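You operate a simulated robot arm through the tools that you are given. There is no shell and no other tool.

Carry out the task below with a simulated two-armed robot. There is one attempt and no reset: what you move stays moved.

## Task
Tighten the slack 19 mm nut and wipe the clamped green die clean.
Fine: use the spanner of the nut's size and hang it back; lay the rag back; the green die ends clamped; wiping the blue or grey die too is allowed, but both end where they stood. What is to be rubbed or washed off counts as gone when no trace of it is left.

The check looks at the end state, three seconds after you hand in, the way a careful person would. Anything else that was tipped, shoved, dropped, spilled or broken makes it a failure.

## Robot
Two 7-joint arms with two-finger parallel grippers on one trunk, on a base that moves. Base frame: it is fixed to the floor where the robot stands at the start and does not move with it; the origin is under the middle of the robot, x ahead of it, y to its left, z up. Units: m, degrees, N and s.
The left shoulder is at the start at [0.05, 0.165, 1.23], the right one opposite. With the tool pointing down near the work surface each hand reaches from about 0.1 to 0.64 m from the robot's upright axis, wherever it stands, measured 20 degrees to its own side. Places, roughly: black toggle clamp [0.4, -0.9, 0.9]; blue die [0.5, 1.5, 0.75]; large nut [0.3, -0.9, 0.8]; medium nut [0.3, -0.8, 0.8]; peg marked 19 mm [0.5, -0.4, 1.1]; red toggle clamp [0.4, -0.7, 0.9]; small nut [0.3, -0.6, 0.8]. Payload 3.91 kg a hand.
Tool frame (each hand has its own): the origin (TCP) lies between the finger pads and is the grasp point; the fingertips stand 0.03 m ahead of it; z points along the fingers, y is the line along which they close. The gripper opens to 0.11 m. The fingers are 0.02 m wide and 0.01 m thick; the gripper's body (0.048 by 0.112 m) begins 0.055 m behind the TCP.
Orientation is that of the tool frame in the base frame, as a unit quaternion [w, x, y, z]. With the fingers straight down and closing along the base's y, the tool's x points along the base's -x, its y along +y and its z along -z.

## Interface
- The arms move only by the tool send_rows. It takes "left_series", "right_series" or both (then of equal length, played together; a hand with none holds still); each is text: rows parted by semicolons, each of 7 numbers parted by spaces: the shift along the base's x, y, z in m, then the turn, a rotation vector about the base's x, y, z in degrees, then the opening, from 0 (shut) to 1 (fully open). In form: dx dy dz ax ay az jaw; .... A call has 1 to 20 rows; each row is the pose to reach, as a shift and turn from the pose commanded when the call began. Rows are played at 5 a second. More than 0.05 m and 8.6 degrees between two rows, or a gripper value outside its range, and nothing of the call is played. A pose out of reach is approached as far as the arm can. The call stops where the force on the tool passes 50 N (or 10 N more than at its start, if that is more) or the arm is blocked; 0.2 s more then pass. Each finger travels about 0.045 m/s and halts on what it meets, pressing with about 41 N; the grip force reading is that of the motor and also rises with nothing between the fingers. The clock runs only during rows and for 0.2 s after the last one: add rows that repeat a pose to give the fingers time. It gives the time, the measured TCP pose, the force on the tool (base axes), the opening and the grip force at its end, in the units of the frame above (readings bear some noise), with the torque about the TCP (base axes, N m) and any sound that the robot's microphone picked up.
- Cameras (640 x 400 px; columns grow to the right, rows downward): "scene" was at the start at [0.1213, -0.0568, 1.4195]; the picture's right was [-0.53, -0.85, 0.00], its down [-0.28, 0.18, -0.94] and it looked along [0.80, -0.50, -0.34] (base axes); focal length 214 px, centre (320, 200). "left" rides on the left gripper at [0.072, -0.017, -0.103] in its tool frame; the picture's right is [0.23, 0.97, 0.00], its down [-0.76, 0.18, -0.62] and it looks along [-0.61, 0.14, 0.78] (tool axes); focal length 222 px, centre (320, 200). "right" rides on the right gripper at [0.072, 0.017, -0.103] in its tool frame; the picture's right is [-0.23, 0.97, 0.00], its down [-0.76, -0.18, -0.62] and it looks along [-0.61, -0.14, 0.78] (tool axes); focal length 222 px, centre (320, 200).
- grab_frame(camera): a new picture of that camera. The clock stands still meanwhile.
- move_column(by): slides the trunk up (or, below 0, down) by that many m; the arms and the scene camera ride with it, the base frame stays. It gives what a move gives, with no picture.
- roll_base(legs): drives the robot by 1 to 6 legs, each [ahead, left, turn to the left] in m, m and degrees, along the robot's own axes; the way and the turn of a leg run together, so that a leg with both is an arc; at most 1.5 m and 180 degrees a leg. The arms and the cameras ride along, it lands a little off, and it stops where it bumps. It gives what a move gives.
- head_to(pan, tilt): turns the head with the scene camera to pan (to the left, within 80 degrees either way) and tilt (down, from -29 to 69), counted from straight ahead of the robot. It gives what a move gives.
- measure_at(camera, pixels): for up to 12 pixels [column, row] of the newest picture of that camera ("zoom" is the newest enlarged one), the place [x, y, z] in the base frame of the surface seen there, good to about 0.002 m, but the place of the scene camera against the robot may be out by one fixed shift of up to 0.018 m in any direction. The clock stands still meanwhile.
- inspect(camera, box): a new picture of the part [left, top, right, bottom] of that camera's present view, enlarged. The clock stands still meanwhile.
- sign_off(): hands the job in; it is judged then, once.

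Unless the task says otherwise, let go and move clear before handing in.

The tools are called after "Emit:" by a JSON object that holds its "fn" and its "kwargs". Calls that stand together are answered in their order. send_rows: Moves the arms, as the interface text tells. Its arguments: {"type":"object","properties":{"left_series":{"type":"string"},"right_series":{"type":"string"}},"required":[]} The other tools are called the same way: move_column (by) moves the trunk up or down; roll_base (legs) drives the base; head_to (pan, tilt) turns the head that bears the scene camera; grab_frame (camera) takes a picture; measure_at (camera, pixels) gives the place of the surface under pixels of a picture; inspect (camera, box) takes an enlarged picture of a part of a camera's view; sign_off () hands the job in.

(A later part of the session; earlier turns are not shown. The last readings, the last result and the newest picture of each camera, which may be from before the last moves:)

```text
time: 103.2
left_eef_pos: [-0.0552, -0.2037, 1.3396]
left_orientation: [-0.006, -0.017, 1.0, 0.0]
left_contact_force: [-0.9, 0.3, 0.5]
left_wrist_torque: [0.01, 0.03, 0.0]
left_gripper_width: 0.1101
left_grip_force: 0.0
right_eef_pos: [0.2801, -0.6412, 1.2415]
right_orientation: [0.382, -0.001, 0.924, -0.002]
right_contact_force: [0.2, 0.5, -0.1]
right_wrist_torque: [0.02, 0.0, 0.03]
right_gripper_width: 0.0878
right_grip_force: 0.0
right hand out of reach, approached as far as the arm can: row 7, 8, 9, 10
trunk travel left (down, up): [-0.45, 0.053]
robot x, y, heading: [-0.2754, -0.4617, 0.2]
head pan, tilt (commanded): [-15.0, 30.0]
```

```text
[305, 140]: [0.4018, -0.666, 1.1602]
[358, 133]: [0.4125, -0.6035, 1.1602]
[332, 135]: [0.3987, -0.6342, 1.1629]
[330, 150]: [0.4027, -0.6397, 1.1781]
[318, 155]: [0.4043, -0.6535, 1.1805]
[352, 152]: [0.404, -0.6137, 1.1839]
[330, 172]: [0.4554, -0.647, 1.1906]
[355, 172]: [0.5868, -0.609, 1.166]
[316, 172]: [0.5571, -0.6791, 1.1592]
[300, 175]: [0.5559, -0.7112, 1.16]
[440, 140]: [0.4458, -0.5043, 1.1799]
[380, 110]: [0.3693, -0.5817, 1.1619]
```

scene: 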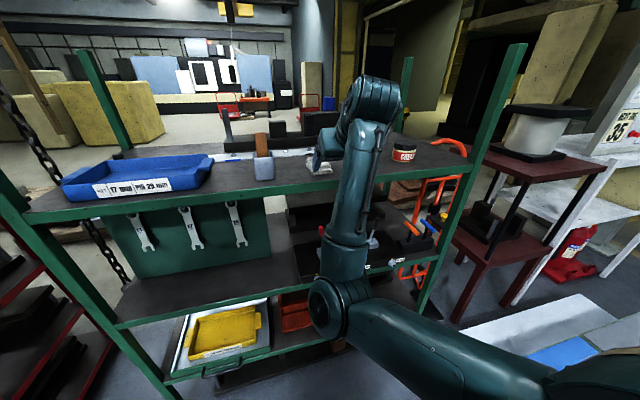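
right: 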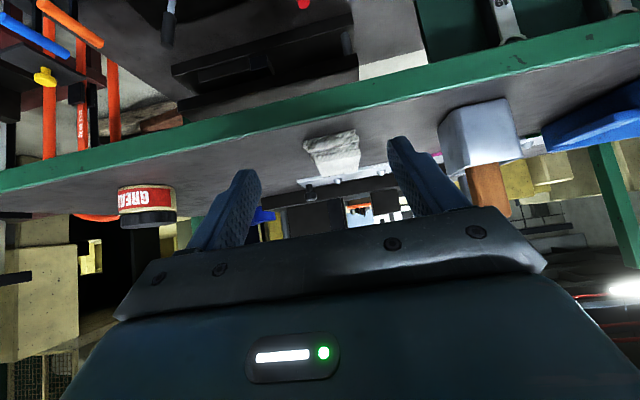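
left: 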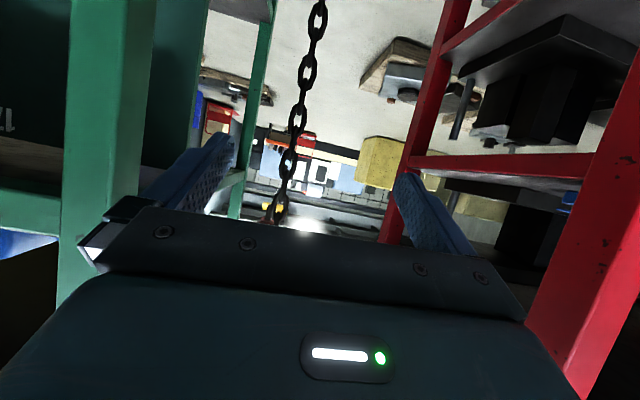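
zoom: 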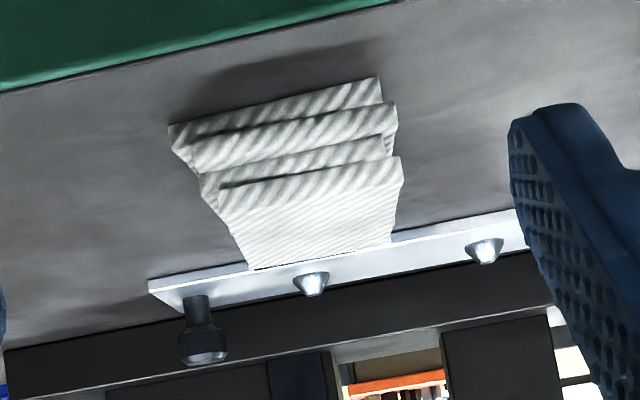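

The wrist camera gives the rag at x 0.403–0.483, y −0.658 to −0.606, top z≈1.19 on a shelf at z≈1.16, so its centre is (0.444,−0.632). The elbow is at x≈0.05, so driving 0.13 m forward is safe; then I'll check how the arm responds.

Emit:
{"fn": "roll_base", "kwargs": {"legs": [[0.13, 0, 0]]}}

Emit:
{"fn": "send_rows", "kwargs": {"right_series": "0 0 0 0 0 0 0.8"}}

Emit:
{"fn": "grab_frame", "kwargs": {"camera": "right"}}

Emit:
{"fn": "grab_frame", "kwargs": {"camera": "scene"}}

```text
time: 104.4
left_eef_pos: [0.0759, -0.2036, 1.3385]
left_orientation: [-0.006, -0.016, 1.0, 0.001]
left_contact_force: [-0.5, 0.4, 0.6]
left_wrist_torque: [-0.02, 0.05, 0.05]
left_gripper_width: 0.1101
left_grip_force: 0.1
right_eef_pos: [0.4101, -0.6401, 1.2402]
right_orientation: [0.382, 0.0, 0.924, -0.003]
right_contact_force: [0.9, 0.4, -0.9]
right_wrist_torque: [0.04, 0.02, -0.01]
right_gripper_width: 0.0879
right_grip_force: 0.1
trunk travel left (down, up): [-0.45, 0.053]
robot x, y, heading: [-0.1435, -0.4593, 0.5]
head pan, tilt (commanded): [-15.0, 30.0]
```

```text
time: 104.8
left_eef_pos: [0.0749, -0.2043, 1.3393]
left_orientation: [-0.006, -0.017, 1.0, 0.001]
left_contact_force: [0.0, 0.2, -0.9]
left_wrist_torque: [0.04, -0.03, 0.0]
left_gripper_width: 0.1101
left_grip_force: 0.0
right_eef_pos: [0.4104, -0.6402, 1.2425]
right_orientation: [0.383, 0.0, 0.924, -0.003]
right_contact_force: [-0.1, 0.4, 0.1]
right_wrist_torque: [0.01, 0.01, 0.05]
right_gripper_width: 0.088
right_grip_force: 0.0
trunk travel left (down, up): [-0.45, 0.053]
robot x, y, heading: [-0.1463, -0.462, 0.4]
head pan, tilt (commanded): [-15.0, 30.0]
```

```text
taken
```

right: 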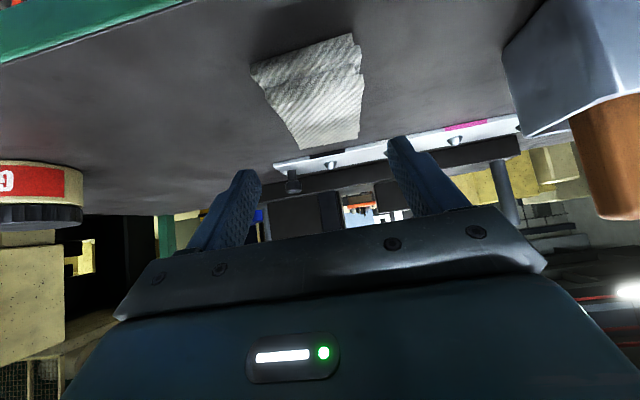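

```text
taken
```

scene: 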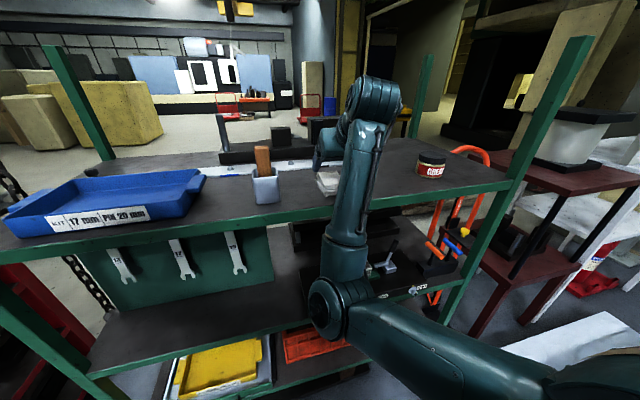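

Now the rag fills more of the wrist view, at (310,90). I'll zoom and re-measure its edges before lowering.

Emit:
{"fn": "inspect", "kwargs": {"camera": "right", "box": [235, 20, 385, 160]}}

Emit:
{"fn": "measure_at", "kwargs": {"camera": "right", "pixels": [[300, 145], [357, 137], [330, 140], [270, 100], [360, 100], [315, 100], [262, 80], [355, 60], [300, 70], [290, 120], [362, 120], [330, 160]]}}

```text
2.86 times, centred on (310, 90) of right
```

zoom: 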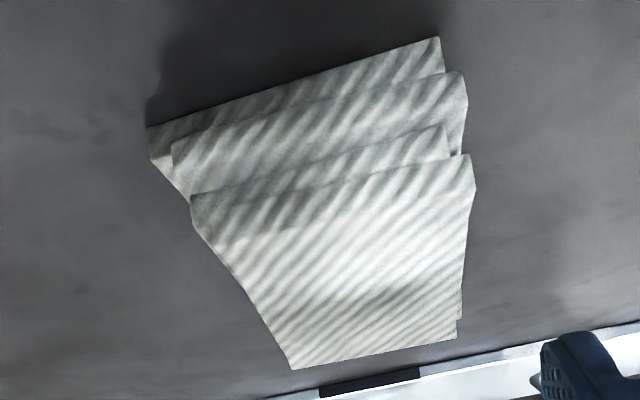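

```text
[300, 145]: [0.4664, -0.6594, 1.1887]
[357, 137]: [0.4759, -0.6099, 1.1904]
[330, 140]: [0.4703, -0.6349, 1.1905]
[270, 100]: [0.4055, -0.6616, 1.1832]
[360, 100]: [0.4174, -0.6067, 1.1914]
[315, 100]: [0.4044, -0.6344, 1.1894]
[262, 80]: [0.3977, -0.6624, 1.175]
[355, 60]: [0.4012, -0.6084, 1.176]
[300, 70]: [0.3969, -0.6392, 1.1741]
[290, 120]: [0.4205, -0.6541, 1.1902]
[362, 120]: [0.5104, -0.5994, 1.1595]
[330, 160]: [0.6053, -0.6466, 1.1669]
```

The rag spans x 0.397–0.477, y −0.661 to −0.606, top z 1.190. I'll lower the open fingers around it to z=1.196, which leaves the tips about 8 mm above the shelf.

Emit:
{"fn": "send_rows", "kwargs": {"right_series": "0.004 0.0035 -0.01 0 0 0 0.8; 0.009 0.0067 -0.02 0 0 0 0.8; 0.009 0.0067 -0.03 0 0 0 0.8; 0.009 0.0067 -0.04 0 0 0 0.8; 0.009 0.0067 -0.0465 0 0 0 0.8; 0.009 0.0067 -0.0465 0 0 0 0.8"}}

Emit:
{"fn": "grab_frame", "kwargs": {"camera": "right"}}

Emit:
{"fn": "inspect", "kwargs": {"camera": "scene", "box": [280, 120, 380, 220]}}

```text
time: 106.2
left_eef_pos: [0.0737, -0.2027, 1.3399]
left_orientation: [-0.006, -0.016, 1.0, 0.001]
left_contact_force: [-0.7, 0.1, 0.3]
left_wrist_torque: [0.0, 0.01, -0.02]
left_gripper_width: 0.11
left_grip_force: 0.1
right_eef_pos: [0.4187, -0.6327, 1.194]
right_orientation: [0.383, -0.001, 0.924, -0.003]
right_contact_force: [-0.3, 0.4, 0.8]
right_wrist_torque: [-0.04, -0.02, 0.0]
right_gripper_width: 0.0879
right_grip_force: 0.1
trunk travel left (down, up): [-0.45, 0.053]
robot x, y, heading: [-0.1454, -0.4612, 0.3]
head pan, tilt (commanded): [-15.0, 30.0]
```

```text
taken
```

right: 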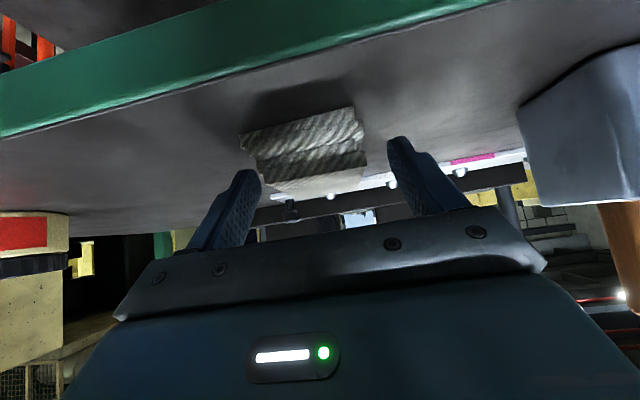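

```text
4.00 times, centred on (330, 170) of scene
```

zoom: 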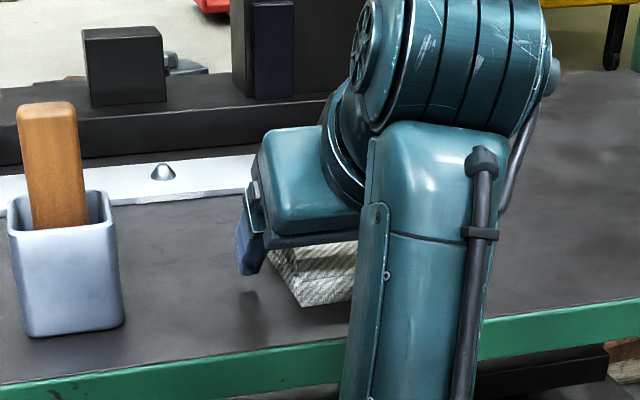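

The fingers straddle the rag evenly, tips about 6 mm above the shelf. I'll close on it.

Emit:
{"fn": "send_rows", "kwargs": {"right_series": "0 0 0 0 0 0 0.6; 0 0 0 0 0 0 0.5; 0 0 0 0 0 0 0.3; 0 0 0 0 0 0 0.2; 0 0 0 0 0 0 0.1; 0 0 0 0 0 0 0.1; 0 0 0 0 0 0 0.1"}}

Emit:
{"fn": "grab_frame", "kwargs": {"camera": "right"}}

```text
time: 107.8
left_eef_pos: [0.0733, -0.2031, 1.3383]
left_orientation: [-0.006, -0.017, 1.0, 0.001]
left_contact_force: [0.2, -0.5, 0.3]
left_wrist_torque: [0.01, 0.0, 0.04]
left_gripper_width: 0.11
left_grip_force: 0.0
right_eef_pos: [0.4185, -0.6326, 1.1942]
right_orientation: [0.383, -0.001, 0.924, -0.003]
right_contact_force: [-0.4, 0.2, -0.9]
right_wrist_torque: [-0.04, -0.03, -0.02]
right_gripper_width: 0.0613
right_grip_force: 41.2
trunk travel left (down, up): [-0.45, 0.053]
robot x, y, heading: [-0.1448, -0.4602, 0.2]
head pan, tilt (commanded): [-15.0, 30.0]
```

```text
taken
```

right: 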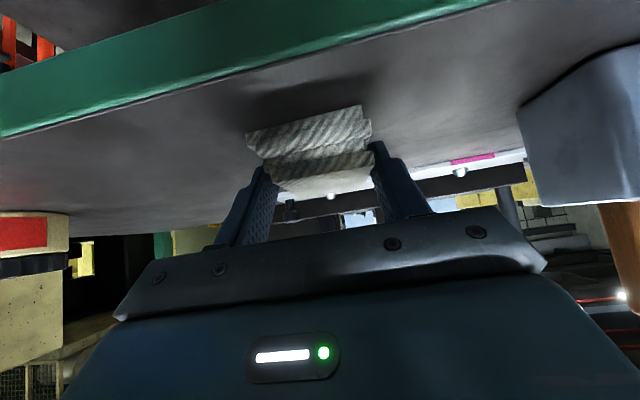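

The rag is held (61 mm wide, 41 N). I'll lift it straight up 5 cm and check.

Emit:
{"fn": "send_rows", "kwargs": {"right_series": "0 0 0.01 0 0 0 0.1; 0 0 0.02 0 0 0 0.1; 0 0 0.035 0 0 0 0.1; 0 0 0.05 0 0 0 0.1; 0 0 0.05 0 0 0 0.1"}}

Emit:
{"fn": "grab_frame", "kwargs": {"camera": "right"}}

Emit:
{"fn": "inspect", "kwargs": {"camera": "scene", "box": [280, 120, 380, 220]}}

```text
time: 109.0
left_eef_pos: [0.0747, -0.203, 1.3398]
left_orientation: [-0.006, -0.016, 1.0, 0.001]
left_contact_force: [-0.9, -0.7, 0.0]
left_wrist_torque: [0.04, -0.01, -0.02]
left_gripper_width: 0.1101
left_grip_force: 0.2
right_eef_pos: [0.4172, -0.6329, 1.2441]
right_orientation: [0.383, -0.001, 0.924, -0.003]
right_contact_force: [0.3, 0.2, -1.3]
right_wrist_torque: [-0.02, 0.0, -0.03]
right_gripper_width: 0.0608
right_grip_force: 41.2
trunk travel left (down, up): [-0.45, 0.053]
robot x, y, heading: [-0.1403, -0.4613, 0.4]
head pan, tilt (commanded): [-15.0, 30.0]
```

```text
taken
```

right: 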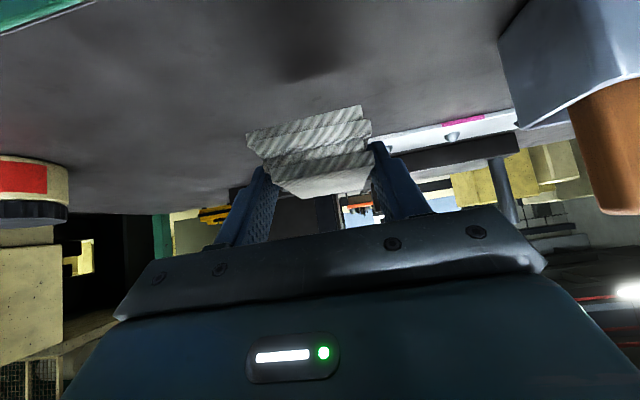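

```text
4.00 times, centred on (330, 170) of scene
```

zoom: 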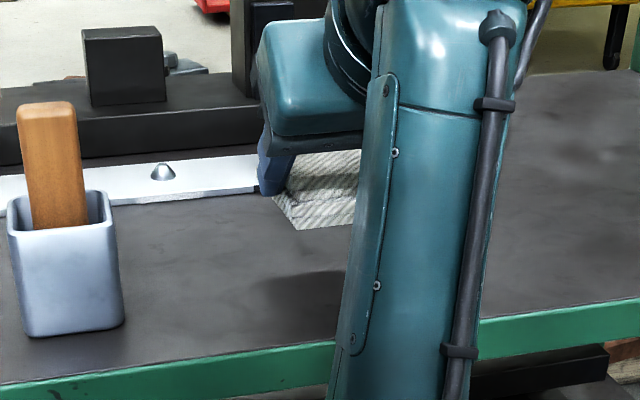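

The rag came up cleanly, held level. I'll back away from the bench, slide right to the die and lower the trunk 0.30 m so the same arm posture reaches the die.

Emit:
{"fn": "roll_base", "kwargs": {"legs": [[-0.25, 0, 0], [0, -0.135, 0]]}}

Emit:
{"fn": "move_column", "kwargs": {"by": -0.29}}

Emit:
{"fn": "head_to", "kwargs": {"pan": -15, "tilt": 20}}

Emit:
{"fn": "grab_frame", "kwargs": {"camera": "right"}}

Emit:
{"fn": "grab_frame", "kwargs": {"camera": "scene"}}

```text
time: 112.3
left_eef_pos: [-0.1775, -0.3402, 1.3389]
left_orientation: [-0.006, -0.016, 1.0, 0.001]
left_contact_force: [0.4, -0.2, -0.6]
left_wrist_torque: [0.0, 0.01, 0.0]
left_gripper_width: 0.1101
left_grip_force: 0.0
right_eef_pos: [0.168, -0.771, 1.2445]
right_orientation: [0.383, -0.001, 0.924, -0.003]
right_contact_force: [-0.7, -0.3, -0.7]
right_wrist_torque: [0.02, -0.01, 0.05]
right_gripper_width: 0.061
right_grip_force: 40.9
trunk travel left (down, up): [-0.45, 0.053]
robot x, y, heading: [-0.3986, -0.5975, 0.4]
head pan, tilt (commanded): [-15.0, 30.0]
```

```text
time: 115.2
left_eef_pos: [-0.1772, -0.3407, 1.0488]
left_orientation: [-0.006, -0.017, 1.0, 0.001]
left_contact_force: [-0.1, 0.1, 0.1]
left_wrist_torque: [-0.03, 0.0, -0.01]
left_gripper_width: 0.11
left_grip_force: 0.0
right_eef_pos: [0.1684, -0.7708, 0.9538]
right_orientation: [0.383, -0.001, 0.924, -0.003]
right_contact_force: [-0.4, -0.4, -1.0]
right_wrist_torque: [-0.01, 0.02, 0.03]
right_gripper_width: 0.0609
right_grip_force: 40.8
trunk travel left (down, up): [-0.16, 0.343]
robot x, y, heading: [-0.3911, -0.5977, 0.3]
head pan, tilt (commanded): [-15.0, 30.0]
```

```text
time: 116.0
left_eef_pos: [-0.1758, -0.3408, 1.0492]
left_orientation: [-0.007, -0.016, 1.0, 0.0]
left_contact_force: [0.3, 0.6, 0.7]
left_wrist_torque: [0.01, 0.01, 0.05]
left_gripper_width: 0.1101
left_grip_force: 0.1
right_eef_pos: [0.1675, -0.7708, 0.9539]
right_orientation: [0.383, -0.001, 0.924, -0.003]
right_contact_force: [-0.1, 0.6, -0.4]
right_wrist_torque: [0.02, 0.01, -0.03]
right_gripper_width: 0.061
right_grip_force: 41.6
trunk travel left (down, up): [-0.16, 0.343]
robot x, y, heading: [-0.3929, -0.6007, 0.2]
head pan, tilt (commanded): [-15.0, 20.0]
```

```text
taken
```

right: 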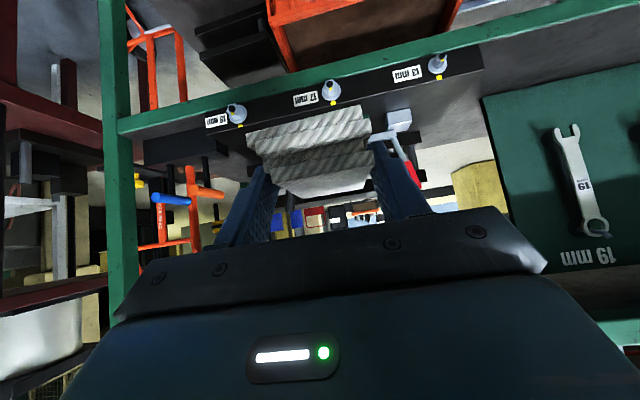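

```text
taken
```

scene: 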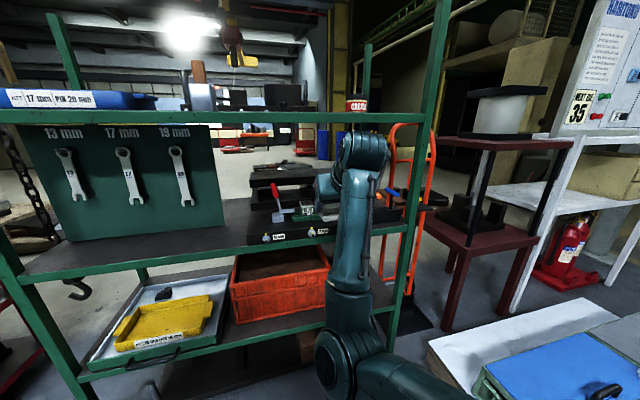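

The hand with the rag is in front of the fixture, and the die is visible at (307,212). I'll zoom in on the die and measure its top.

Emit:
{"fn": "inspect", "kwargs": {"camera": "scene", "box": [282, 190, 332, 230]}}

Emit:
{"fn": "measure_at", "kwargs": {"camera": "zoom", "pixels": [[250, 130], [340, 130], [260, 165], [350, 165], [300, 145], [290, 200], [170, 100], [250, 120], [330, 120], [370, 160]]}}

Emit:
{"fn": "inspect", "kwargs": {"camera": "scene", "box": [240, 100, 440, 240]}}

```text
10.00 times, centred on (307, 210) of scene
```

zoom: 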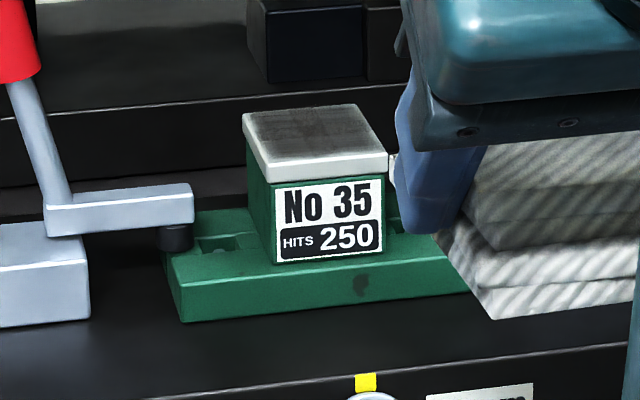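

```text
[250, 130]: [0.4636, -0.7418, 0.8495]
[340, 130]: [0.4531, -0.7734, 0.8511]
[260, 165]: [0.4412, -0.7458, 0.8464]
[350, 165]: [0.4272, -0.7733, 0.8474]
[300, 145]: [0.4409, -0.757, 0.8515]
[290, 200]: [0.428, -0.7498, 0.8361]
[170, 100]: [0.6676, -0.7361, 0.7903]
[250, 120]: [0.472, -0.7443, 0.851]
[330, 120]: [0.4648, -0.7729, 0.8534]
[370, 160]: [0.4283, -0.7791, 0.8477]
```

```text
2.86 times, centred on (340, 170) of scene
```

zoom: 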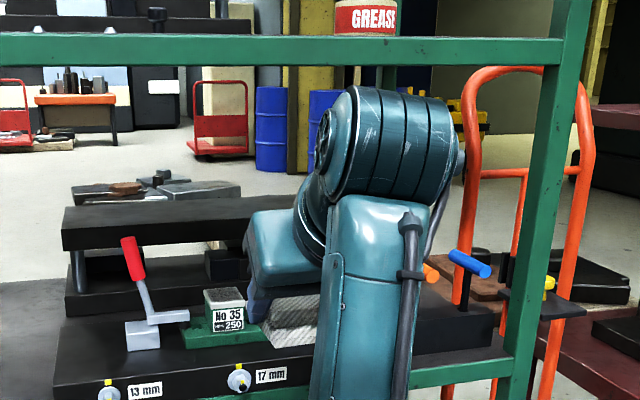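

The die top runs about x 0.428–0.478, y −0.742 to −0.785, z 0.851 in scene coordinates. I'll pin the scene camera's offset by measuring the same nut stripes from the wrist camera.

Emit:
{"fn": "inspect", "kwargs": {"camera": "right", "box": [220, 50, 460, 210]}}

Emit:
{"fn": "measure_at", "kwargs": {"camera": "zoom", "pixels": [[307, 132], [52, 192], [586, 70], [290, 135], [600, 40], [300, 220], [220, 180], [330, 160], [330, 320], [150, 250], [400, 200]]}}

Emit:
{"fn": "inspect", "kwargs": {"camera": "scene", "box": [250, 215, 340, 250]}}

Emit:
{"fn": "measure_at", "kwargs": {"camera": "zoom", "pixels": [[130, 125], [440, 93], [440, 80], [200, 105], [470, 80], [130, 140]]}}

```text
2.50 times, centred on (340, 130) of right
```

zoom: 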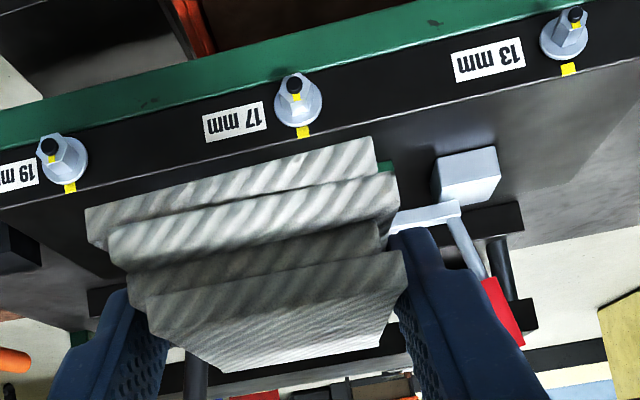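

```text
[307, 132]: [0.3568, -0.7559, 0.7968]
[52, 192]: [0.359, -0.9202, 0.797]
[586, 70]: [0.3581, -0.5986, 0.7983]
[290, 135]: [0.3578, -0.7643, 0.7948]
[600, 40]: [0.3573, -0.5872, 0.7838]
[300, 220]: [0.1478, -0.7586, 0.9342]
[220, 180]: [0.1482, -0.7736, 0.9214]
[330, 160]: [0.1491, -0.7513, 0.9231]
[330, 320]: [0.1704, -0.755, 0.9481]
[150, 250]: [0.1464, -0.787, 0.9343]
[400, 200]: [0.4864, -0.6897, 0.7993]
```

```text
7.11 times, centred on (295, 232) of scene
```

zoom: 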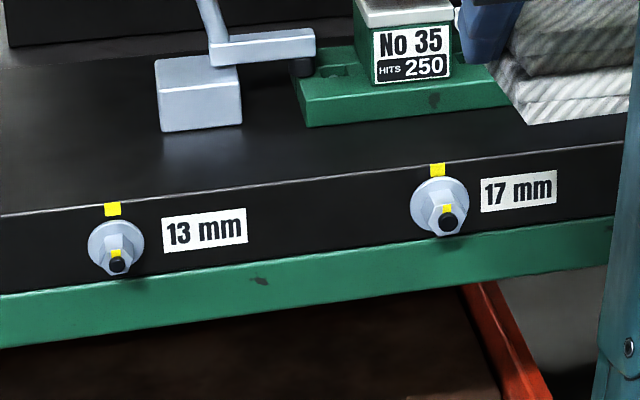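

```text
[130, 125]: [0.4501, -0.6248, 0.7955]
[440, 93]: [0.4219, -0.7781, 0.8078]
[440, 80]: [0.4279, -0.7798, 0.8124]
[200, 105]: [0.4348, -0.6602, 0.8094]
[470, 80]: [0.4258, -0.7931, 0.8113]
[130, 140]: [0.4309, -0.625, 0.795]
```

Stripes give nuts at y −0.607/−0.757/−0.907, so the scene offset is (+0.0137,−0.0055,−0.004): die top centre is about (0.439,−0.757), z 0.855. I'll centre the hand in y and drive in with the rag 6 cm above the die.

Emit:
{"fn": "send_rows", "kwargs": {"right_series": "0 0.007 0 0 0 0 0.1; 0 0.0135 0 0 0 0 0.1; 0 0.0135 0 0 0 0 0.1"}}

Emit:
{"fn": "roll_base", "kwargs": {"legs": [[0.17, 0, 0]]}}

Emit:
{"fn": "grab_frame", "kwargs": {"camera": "scene"}}

Emit:
{"fn": "grab_frame", "kwargs": {"camera": "right"}}

```text
time: 116.8
left_eef_pos: [-0.1764, -0.3408, 1.0489]
left_orientation: [-0.006, -0.017, 1.0, 0.001]
left_contact_force: [0.5, 0.3, 0.0]
left_wrist_torque: [0.02, -0.03, -0.03]
left_gripper_width: 0.1101
left_grip_force: 0.1
right_eef_pos: [0.1682, -0.7573, 0.9551]
right_orientation: [0.383, -0.001, 0.924, -0.003]
right_contact_force: [-0.5, 0.0, -0.3]
right_wrist_torque: [0.01, -0.01, 0.02]
right_gripper_width: 0.061
right_grip_force: 41.2
trunk travel left (down, up): [-0.16, 0.343]
robot x, y, heading: [-0.3932, -0.5982, 0.3]
head pan, tilt (commanded): [-15.0, 20.0]
```

```text
time: 118.2
left_eef_pos: [-0.0061, -0.3396, 1.0485]
left_orientation: [-0.007, -0.015, 1.0, 0.001]
left_contact_force: [-0.7, -0.5, -0.5]
left_wrist_torque: [-0.02, 0.03, 0.01]
left_gripper_width: 0.1101
left_grip_force: 0.1
right_eef_pos: [0.3374, -0.7573, 0.9543]
right_orientation: [0.382, 0.0, 0.924, -0.004]
right_contact_force: [-0.7, 0.1, 0.0]
right_wrist_torque: [-0.02, 0.0, -0.01]
right_gripper_width: 0.0612
right_grip_force: 40.7
trunk travel left (down, up): [-0.16, 0.343]
robot x, y, heading: [-0.2257, -0.5945, 0.1]
head pan, tilt (commanded): [-15.0, 20.0]
```

```text
taken
```

scene: 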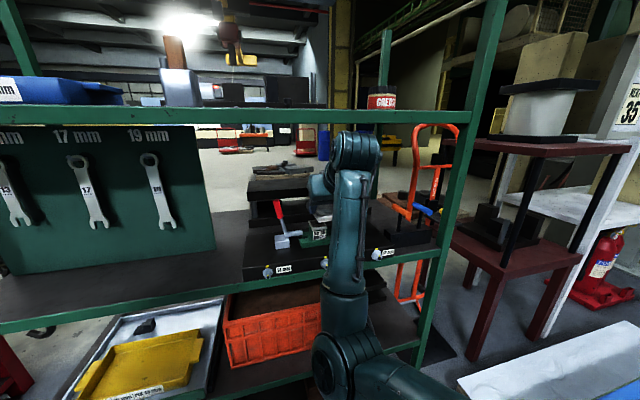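

```text
taken
```

right: 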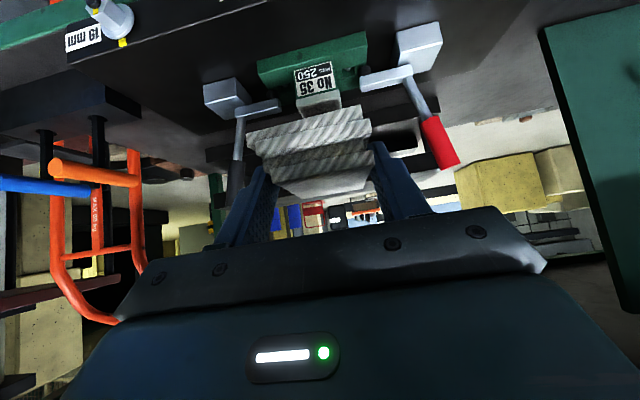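

The wrist camera now sees the die front ("No 35" at (318,85)) and both clamp handles at (435,140) and (237,170). I'll measure them in true coordinates.

Emit:
{"fn": "inspect", "kwargs": {"camera": "right", "box": [230, 30, 430, 160]}}

Emit:
{"fn": "measure_at", "kwargs": {"camera": "zoom", "pixels": [[210, 195], [345, 170], [220, 235], [345, 205], [280, 215], [280, 190], [280, 150], [220, 250], [350, 225], [620, 290], [20, 300], [100, 330]]}}

Emit:
{"fn": "measure_at", "kwargs": {"camera": "right", "pixels": [[435, 140], [450, 165], [420, 105], [237, 170], [240, 130], [233, 195], [318, 100], [318, 107], [300, 104], [338, 95]]}}

```text
3.08 times, centred on (330, 95) of right
```

zoom: 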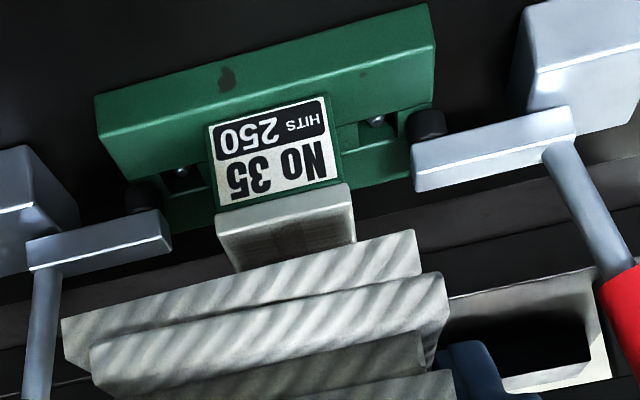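

```text
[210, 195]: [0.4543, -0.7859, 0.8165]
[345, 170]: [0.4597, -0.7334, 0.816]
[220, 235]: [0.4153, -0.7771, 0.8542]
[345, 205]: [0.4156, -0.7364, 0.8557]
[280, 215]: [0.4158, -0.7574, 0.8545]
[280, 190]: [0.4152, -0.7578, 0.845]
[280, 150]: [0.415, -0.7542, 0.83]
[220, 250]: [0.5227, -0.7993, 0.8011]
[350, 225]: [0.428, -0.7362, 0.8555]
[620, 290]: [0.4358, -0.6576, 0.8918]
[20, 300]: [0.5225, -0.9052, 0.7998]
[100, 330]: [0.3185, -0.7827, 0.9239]
```

```text
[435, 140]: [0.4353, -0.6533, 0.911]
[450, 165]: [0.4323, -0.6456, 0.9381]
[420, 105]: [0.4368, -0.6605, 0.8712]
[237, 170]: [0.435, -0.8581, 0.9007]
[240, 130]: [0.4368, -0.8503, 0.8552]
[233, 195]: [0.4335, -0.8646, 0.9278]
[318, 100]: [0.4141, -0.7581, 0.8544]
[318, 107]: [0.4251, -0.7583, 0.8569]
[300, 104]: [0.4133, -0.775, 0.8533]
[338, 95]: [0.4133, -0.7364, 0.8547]
```

True die: front face x=0.415, y −0.7785 to −0.735, top z≈0.8555; handles stand 0.10 m to each side. I'll lower the rag 3 cm and drive the last 8 cm in so it hovers over the die.

Emit:
{"fn": "send_rows", "kwargs": {"right_series": "0 0 -0.01 0 0 0 0.1; 0 0 -0.02 0 0 0 0.1; 0 0 -0.03 0 0 0 0.1; 0 0 -0.03 0 0 0 0.1"}}

Emit:
{"fn": "roll_base", "kwargs": {"legs": [[0.083, 0, 0]]}}

Emit:
{"fn": "grab_frame", "kwargs": {"camera": "scene"}}

Emit:
{"fn": "grab_frame", "kwargs": {"camera": "right"}}

```text
time: 119.2
left_eef_pos: [-0.0056, -0.3395, 1.0487]
left_orientation: [-0.006, -0.016, 1.0, 0.0]
left_contact_force: [0.1, -0.3, 0.3]
left_wrist_torque: [0.02, 0.02, -0.01]
left_gripper_width: 0.11
left_grip_force: 0.2
right_eef_pos: [0.338, -0.7571, 0.9245]
right_orientation: [0.383, 0.0, 0.924, -0.003]
right_contact_force: [0.1, 0.6, -0.9]
right_wrist_torque: [-0.01, 0.0, -0.03]
right_gripper_width: 0.0608
right_grip_force: 40.9
trunk travel left (down, up): [-0.16, 0.343]
robot x, y, heading: [-0.2235, -0.5954, 0.4]
head pan, tilt (commanded): [-15.0, 20.0]
```

```text
time: 120.3
left_eef_pos: [0.0772, -0.3401, 1.049]
left_orientation: [-0.006, -0.016, 1.0, 0.001]
left_contact_force: [0.7, 0.0, 0.8]
left_wrist_torque: [0.02, -0.01, 0.0]
left_gripper_width: 0.11
left_grip_force: 0.2
right_eef_pos: [0.4216, -0.7564, 0.9246]
right_orientation: [0.382, 0.0, 0.924, -0.004]
right_contact_force: [0.1, 0.5, 0.1]
right_wrist_torque: [0.0, 0.01, -0.03]
right_gripper_width: 0.0608
right_grip_force: 41.0
trunk travel left (down, up): [-0.16, 0.343]
robot x, y, heading: [-0.1413, -0.597, 0.5]
head pan, tilt (commanded): [-15.0, 20.0]
```

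```text
taken
```

scene: 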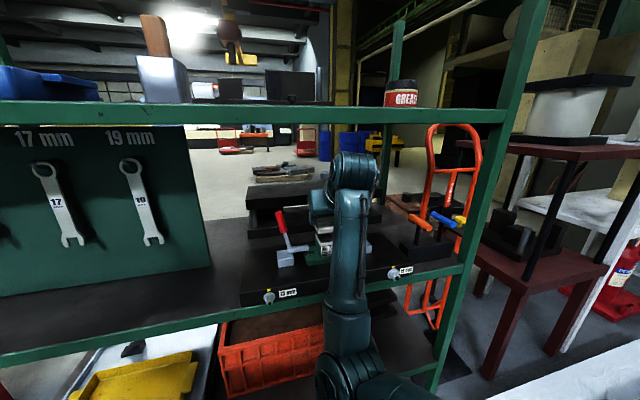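

```text
taken
```

right: 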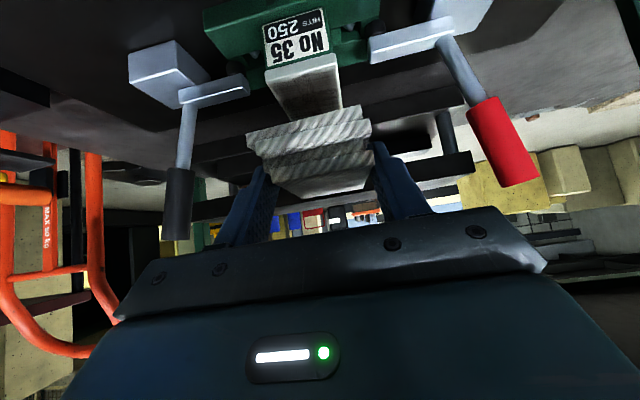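

The rag hovers right over the die (die front at (302,60), rag at (310,130)), clear of both handles. I'll lower it slowly to just above contact.

Emit:
{"fn": "send_rows", "kwargs": {"right_series": "0 0 -0.008 0 0 0 0.1; 0 0 -0.016 0 0 0 0.1; 0 0 -0.024 0 0 0 0.1; 0 0 -0.03 0 0 0 0.1; 0 0 -0.033 0 0 0 0.1; 0 0 -0.033 0 0 0 0.1"}}

Emit:
{"fn": "inspect", "kwargs": {"camera": "scene", "box": [265, 190, 385, 280]}}

Emit:
{"fn": "grab_frame", "kwargs": {"camera": "right"}}

```text
time: 121.7
left_eef_pos: [0.0768, -0.3405, 1.0498]
left_orientation: [-0.006, -0.016, 1.0, 0.001]
left_contact_force: [0.0, 0.4, -0.7]
left_wrist_torque: [-0.01, 0.02, 0.02]
left_gripper_width: 0.1101
left_grip_force: 0.1
right_eef_pos: [0.4209, -0.7575, 0.8917]
right_orientation: [0.382, 0.0, 0.924, -0.003]
right_contact_force: [-0.2, -0.5, -0.5]
right_wrist_torque: [-0.03, 0.01, 0.0]
right_gripper_width: 0.0608
right_grip_force: 40.6
trunk travel left (down, up): [-0.16, 0.343]
robot x, y, heading: [-0.142, -0.598, 0.3]
head pan, tilt (commanded): [-15.0, 20.0]
```

```text
4.44 times, centred on (325, 235) of scene
```

zoom: 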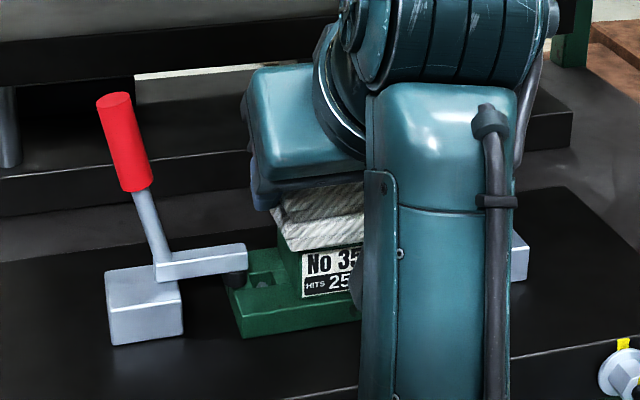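

```text
taken
```

right: 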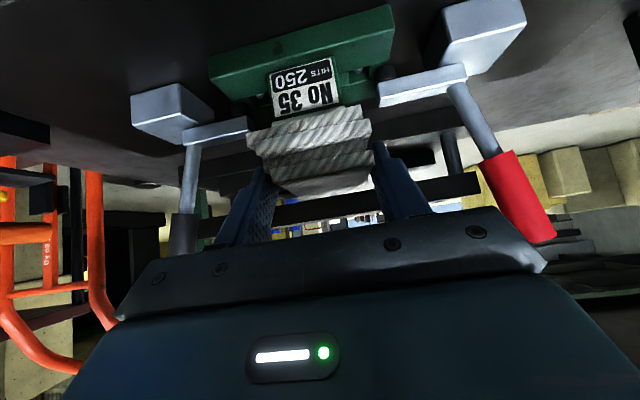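

The rag is poised right at the die top with no contact yet at z=0.8917. I'll press down gently in 1.5 mm steps.

Emit:
{"fn": "send_rows", "kwargs": {"right_series": "0 0 -0.0015 0 0 0 0.1; 0 0 -0.003 0 0 0 0.1; 0 0 -0.0045 0 0 0 0.1; 0 0 -0.0045 0 0 0 0.1"}}

```text
time: 122.7
left_eef_pos: [0.075, -0.3391, 1.0499]
left_orientation: [-0.005, -0.015, 1.0, 0.0]
left_contact_force: [0.6, 0.3, -0.3]
left_wrist_torque: [-0.02, 0.01, 0.0]
left_gripper_width: 0.1102
left_grip_force: 0.1
right_eef_pos: [0.4204, -0.7561, 0.8891]
right_orientation: [0.386, 0.0, 0.922, -0.003]
right_contact_force: [2.0, -2.8, 17.3]
right_wrist_torque: [0.13, 0.03, 0.0]
right_gripper_width: 0.0608
right_grip_force: 40.8
trunk travel left (down, up): [-0.16, 0.343]
robot x, y, heading: [-0.1409, -0.5988, 0.1]
head pan, tilt (commanded): [-15.0, 20.0]
```

Contact at z≈0.889 with 17 N. I'll ease slightly and wipe with back-and-forth strokes over the whole top.

Emit:
{"fn": "send_rows", "kwargs": {"right_series": "0.008 0 0.001 0 0 0 0.1; 0.016 0 0.001 0 0 0 0.1; 0.008 0.002 0.001 0 0 0 0.1; 0 0.004 0.001 0 0 0 0.1; -0.008 0.006 0.001 0 0 0 0.1; -0.016 0.007 0.001 0 0 0 0.1; -0.008 0.007 0.001 0 0 0 0.1; 0 0.005 0.001 0 0 0 0.1; 0.008 0.003 0.001 0 0 0 0.1; 0.016 0 0.001 0 0 0 0.1; 0.008 -0.003 0.001 0 0 0 0.1; 0 -0.005 0.001 0 0 0 0.1; -0.008 -0.007 0.001 0 0 0 0.1; -0.016 -0.007 0.001 0 0 0 0.1; -0.008 -0.005 0.001 0 0 0 0.1; 0 -0.003 0.001 0 0 0 0.1; 0.008 0 0.001 0 0 0 0.1; 0.016 0 0.001 0 0 0 0.1; 0.008 0 0.001 0 0 0 0.1; 0 0 0.001 0 0 0 0.1"}}

Emit:
{"fn": "grab_frame", "kwargs": {"camera": "right"}}

```text
time: 126.9
left_eef_pos: [0.0763, -0.3395, 1.0498]
left_orientation: [-0.005, -0.015, 1.0, 0.001]
left_contact_force: [-0.4, 0.0, -1.1]
left_wrist_torque: [-0.03, 0.02, -0.01]
left_gripper_width: 0.11
left_grip_force: 0.1
right_eef_pos: [0.4219, -0.7571, 0.8892]
right_orientation: [0.385, 0.0, 0.923, -0.004]
right_contact_force: [8.9, 1.1, 18.2]
right_wrist_torque: [0.19, -0.36, -0.02]
right_gripper_width: 0.0612
right_grip_force: 40.9
trunk travel left (down, up): [-0.16, 0.343]
robot x, y, heading: [-0.1436, -0.5972, 0.4]
head pan, tilt (commanded): [-15.0, 20.0]
```

```text
taken
```

right: 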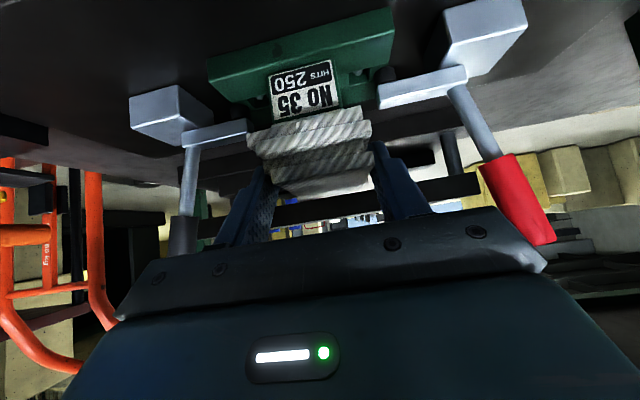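

The die stays put and the force is steady (18 N down, 9 N drag). I'll do one more set with more sideways strokes, then lift and look.

Emit:
{"fn": "send_rows", "kwargs": {"right_series": "0 0.007 0 0 0 0 0.1; 0.004 0 0 0 0 0 0.1; 0.008 -0.007 0 0 0 0 0.1; 0.012 0 0 0 0 0 0.1; 0.016 0.007 0 0 0 0 0.1; 0.018 0 0 0 0 0 0.1; 0.018 -0.007 0 0 0 0 0.1; 0.012 0 0 0 0 0 0.1; 0.006 0.007 0 0 0 0 0.1; 0 0 0 0 0 0 0.1; -0.006 -0.007 0 0 0 0 0.1; -0.012 0 0 0 0 0 0.1; -0.016 0.007 0 0 0 0 0.1; -0.018 0 0 0 0 0 0.1; -0.018 -0.007 0 0 0 0 0.1; -0.01 -0.003 0 0 0 0 0.1; 0 0 0 0 0 0 0.1; 0.01 0 0 0 0 0 0.1; 0.018 0 0 0 0 0 0.1; 0 0 0 0 0 0 0.1"}}

Emit:
{"fn": "send_rows", "kwargs": {"right_series": "0 0 0.01 0 0 0 0.1; 0 0 0.02 0 0 0 0.1; 0 0 0.03 0 0 0 0.1; 0 0 0.04 0 0 0 0.1; 0 0 0.04 0 0 0 0.1"}}

Emit:
{"fn": "grab_frame", "kwargs": {"camera": "right"}}

Emit:
{"fn": "inspect", "kwargs": {"camera": "scene", "box": [285, 205, 365, 265]}}

```text
time: 131.1
left_eef_pos: [0.0756, -0.339, 1.0503]
left_orientation: [-0.006, -0.015, 1.0, 0.0]
left_contact_force: [-0.5, 0.6, 0.8]
left_wrist_torque: [0.0, -0.02, 0.0]
left_gripper_width: 0.11
left_grip_force: 0.1
right_eef_pos: [0.4219, -0.7556, 0.8898]
right_orientation: [0.385, 0.001, 0.923, -0.004]
right_contact_force: [7.1, 0.0, 18.4]
right_wrist_torque: [0.11, -0.25, -0.02]
right_gripper_width: 0.0611
right_grip_force: 41.3
trunk travel left (down, up): [-0.16, 0.343]
robot x, y, heading: [-0.1399, -0.5975, 0.4]
head pan, tilt (commanded): [-15.0, 20.0]
```

```text
time: 132.3
left_eef_pos: [0.0766, -0.3395, 1.0495]
left_orientation: [-0.006, -0.016, 1.0, 0.002]
left_contact_force: [-0.3, -0.3, 0.3]
left_wrist_torque: [0.01, 0.0, 0.01]
left_gripper_width: 0.1102
left_grip_force: 0.0
right_eef_pos: [0.4206, -0.7576, 0.9279]
right_orientation: [0.382, 0.0, 0.924, -0.004]
right_contact_force: [-0.2, -0.4, -1.1]
right_wrist_torque: [0.03, 0.01, -0.02]
right_gripper_width: 0.0609
right_grip_force: 40.9
trunk travel left (down, up): [-0.16, 0.343]
robot x, y, heading: [-0.1395, -0.5979, 0.3]
head pan, tilt (commanded): [-15.0, 20.0]
```

```text
taken
```

right: 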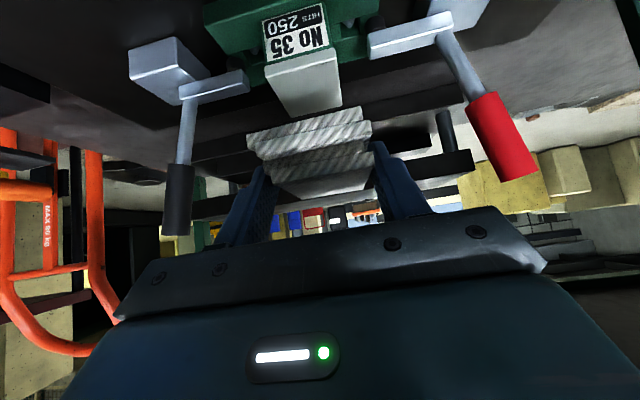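

```text
6.67 times, centred on (325, 235) of scene
```

zoom: 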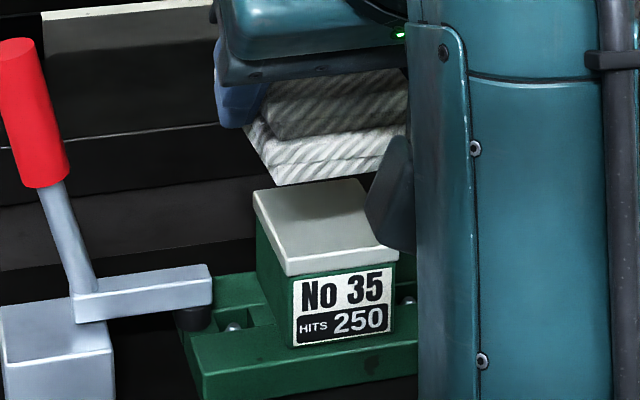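

The die top now looks clean and pale at zoom (320,225). I'll zoom closely from both cameras for any remaining trace.

Emit:
{"fn": "inspect", "kwargs": {"camera": "right", "box": [250, 30, 360, 120]}}

Emit:
{"fn": "inspect", "kwargs": {"camera": "scene", "box": [312, 228, 342, 248]}}

```text
4.44 times, centred on (305, 75) of right
```

zoom: 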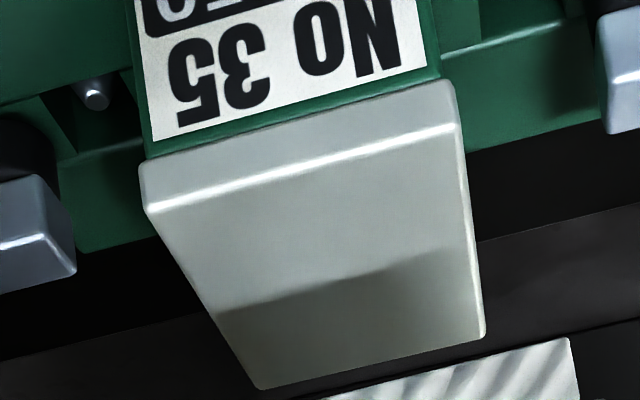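

```text
16.00 times, centred on (327, 238) of scene
```

zoom: 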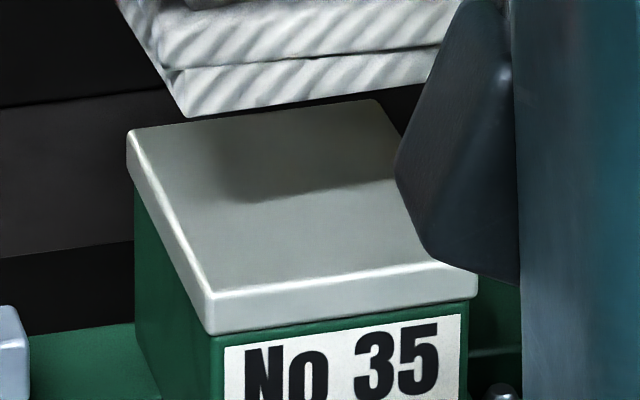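

The pale face looks clean; the darker band appears to be a shadow. I'll back off with the rag and look again without the hand over it.

Emit:
{"fn": "roll_base", "kwargs": {"legs": [[-0.25, 0, 0]]}}

Emit:
{"fn": "send_rows", "kwargs": {"right_series": "0 -0.03 0.03 0 0 0 0.1; 0 -0.06 0.06 0 0 0 0.1; 0 -0.09 0.06 0 0 0 0.1; 0 -0.12 0.06 0 0 0 0.1"}}

Emit:
{"fn": "grab_frame", "kwargs": {"camera": "scene"}}

Emit:
{"fn": "grab_frame", "kwargs": {"camera": "right"}}

```text
time: 134.1
left_eef_pos: [-0.1715, -0.3409, 1.0499]
left_orientation: [-0.006, -0.014, 1.0, 0.001]
left_contact_force: [0.8, 1.5, -0.3]
left_wrist_torque: [-0.02, -0.01, -0.06]
left_gripper_width: 0.11
left_grip_force: 0.1
right_eef_pos: [0.1713, -0.7586, 0.9285]
right_orientation: [0.383, 0.001, 0.924, -0.003]
right_contact_force: [0.4, -0.7, 0.1]
right_wrist_torque: [0.01, 0.04, -0.01]
right_gripper_width: 0.0611
right_grip_force: 41.5
trunk travel left (down, up): [-0.16, 0.343]
robot x, y, heading: [-0.394, -0.5992, 0.1]
head pan, tilt (commanded): [-15.0, 20.0]
```

```text
time: 135.1
left_eef_pos: [-0.1717, -0.341, 1.0504]
left_orientation: [-0.006, -0.015, 1.0, 0.0]
left_contact_force: [-0.6, 0.9, -0.4]
left_wrist_torque: [-0.03, 0.01, -0.02]
left_gripper_width: 0.11
left_grip_force: 0.1
right_eef_pos: [0.1726, -0.8797, 0.9874]
right_orientation: [0.383, 0.0, 0.924, -0.003]
right_contact_force: [-0.4, 0.2, -1.1]
right_wrist_torque: [0.04, 0.04, 0.03]
right_gripper_width: 0.0611
right_grip_force: 40.8
trunk travel left (down, up): [-0.16, 0.343]
robot x, y, heading: [-0.3908, -0.5974, 0.4]
head pan, tilt (commanded): [-15.0, 20.0]
```

```text
taken
```

scene: 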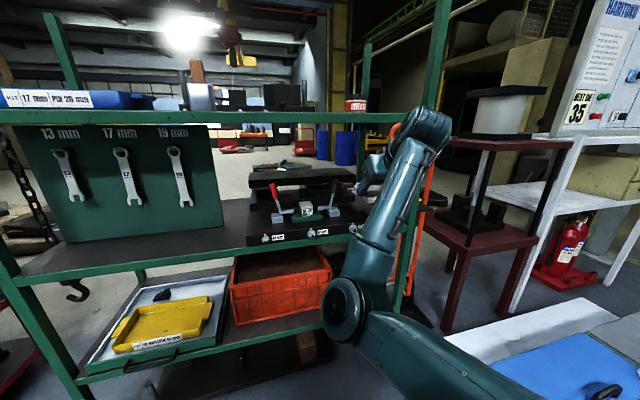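

```text
taken
```

right: 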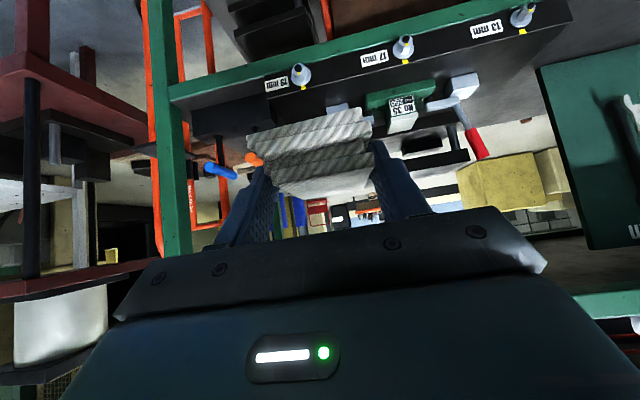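

Emit:
{"fn": "inspect", "kwargs": {"camera": "scene", "box": [292, 198, 322, 218]}}

Emit:
{"fn": "inspect", "kwargs": {"camera": "right", "box": [375, 85, 435, 140]}}

Emit:
{"fn": "inspect", "kwargs": {"camera": "scene", "box": [240, 165, 380, 250]}}

```text
16.00 times, centred on (307, 208) of scene
```

zoom: 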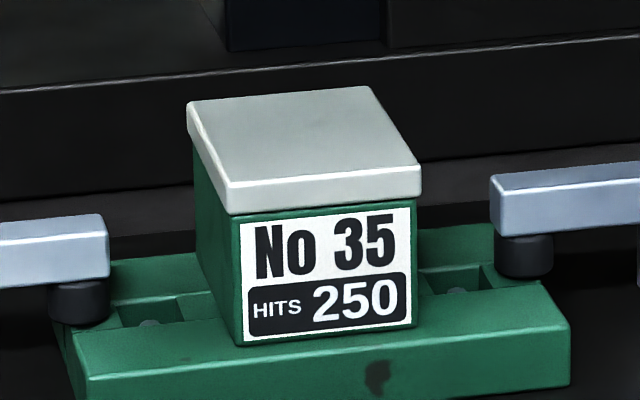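

```text
7.27 times, centred on (405, 112) of right
```

zoom: 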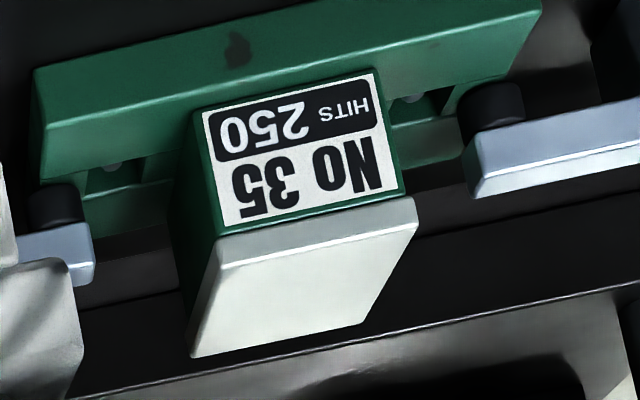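

```text
4.57 times, centred on (310, 208) of scene
```

zoom: 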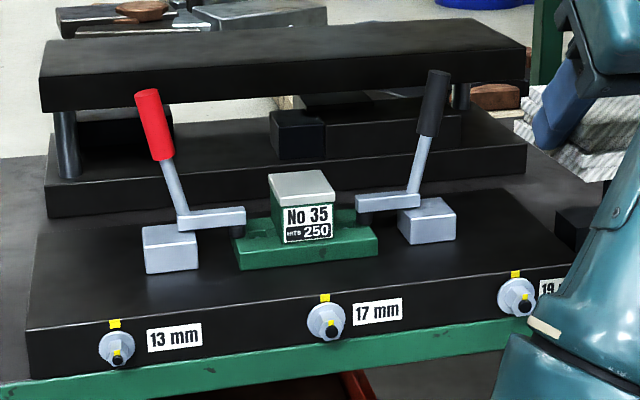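

The die top is spotless from both angles, both clamps are closed and all three nut marks line up. Now I'll carry the rag back: recentre the arm, raise the trunk and drive left.

Emit:
{"fn": "send_rows", "kwargs": {"right_series": "0 0.03 -0.01 0 0 0 0.1; 0 0.06 -0.02 0 0 0 0.1; 0 0.09 -0.03 0 0 0 0.1; 0 0.12 -0.035 0 0 0 0.1; 0 0.12 -0.035 0 0 0 0.1"}}

Emit:
{"fn": "move_column", "kwargs": {"by": 0.29}}

Emit:
{"fn": "roll_base", "kwargs": {"legs": [[0, 0.127, 0]]}}

Emit:
{"fn": "grab_frame", "kwargs": {"camera": "scene"}}

Emit:
{"fn": "grab_frame", "kwargs": {"camera": "right"}}

```text
time: 136.3
left_eef_pos: [-0.1716, -0.3416, 1.0499]
left_orientation: [-0.006, -0.014, 1.0, 0.001]
left_contact_force: [0.0, -0.8, 0.0]
left_wrist_torque: [-0.02, 0.0, 0.02]
left_gripper_width: 0.1103
left_grip_force: 0.1
right_eef_pos: [0.1729, -0.7594, 0.9529]
right_orientation: [0.383, 0.001, 0.924, -0.004]
right_contact_force: [0.1, -0.3, -0.4]
right_wrist_torque: [-0.03, 0.02, 0.03]
right_gripper_width: 0.0609
right_grip_force: 41.1
trunk travel left (down, up): [-0.16, 0.343]
robot x, y, heading: [-0.3875, -0.5999, 0.0]
head pan, tilt (commanded): [-15.0, 20.0]
```

```text
time: 139.2
left_eef_pos: [-0.1727, -0.3403, 1.3394]
left_orientation: [-0.006, -0.014, 1.0, 0.001]
left_contact_force: [0.5, -0.6, 1.0]
left_wrist_torque: [0.02, -0.02, 0.02]
left_gripper_width: 0.1097
left_grip_force: 0.1
right_eef_pos: [0.1719, -0.759, 1.2429]
right_orientation: [0.383, 0.001, 0.924, -0.004]
right_contact_force: [0.1, -0.5, 0.1]
right_wrist_torque: [0.0, 0.02, -0.05]
right_gripper_width: 0.0611
right_grip_force: 41.2
trunk travel left (down, up): [-0.45, 0.053]
robot x, y, heading: [-0.3938, -0.6005, 0.3]
head pan, tilt (commanded): [-15.0, 20.0]
```

```text
time: 141.0
left_eef_pos: [-0.1724, -0.2143, 1.3396]
left_orientation: [-0.005, -0.015, 1.0, 0.001]
left_contact_force: [0.0, -0.3, 0.6]
left_wrist_torque: [0.0, 0.0, 0.0]
left_gripper_width: 0.1101
left_grip_force: 0.1
right_eef_pos: [0.1724, -0.6319, 1.2437]
right_orientation: [0.382, 0.001, 0.924, -0.004]
right_contact_force: [0.4, 0.4, -0.1]
right_wrist_torque: [0.03, 0.02, 0.02]
right_gripper_width: 0.0609
right_grip_force: 40.5
trunk travel left (down, up): [-0.45, 0.053]
robot x, y, heading: [-0.3904, -0.4707, 0.0]
head pan, tilt (commanded): [-15.0, 20.0]
```

```text
taken
```

scene: 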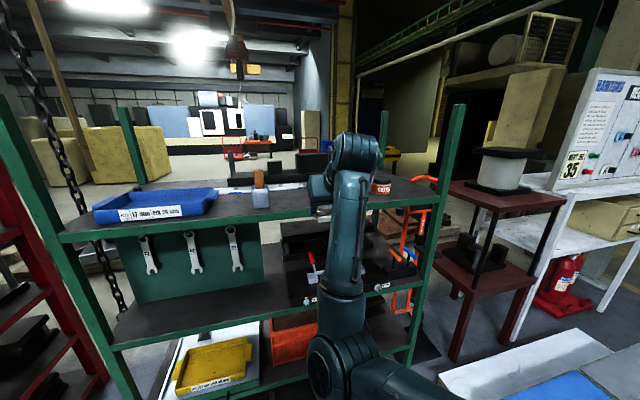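

```text
taken
```

right: 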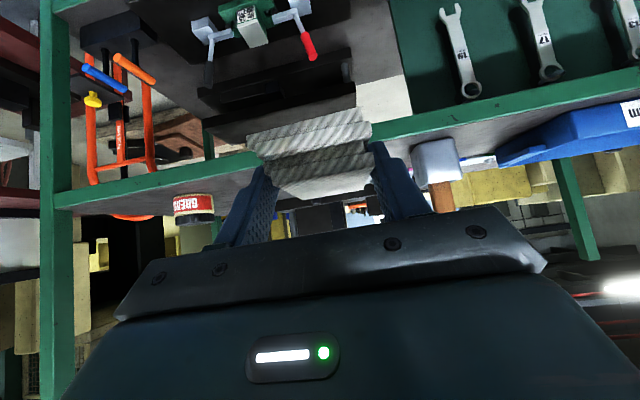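

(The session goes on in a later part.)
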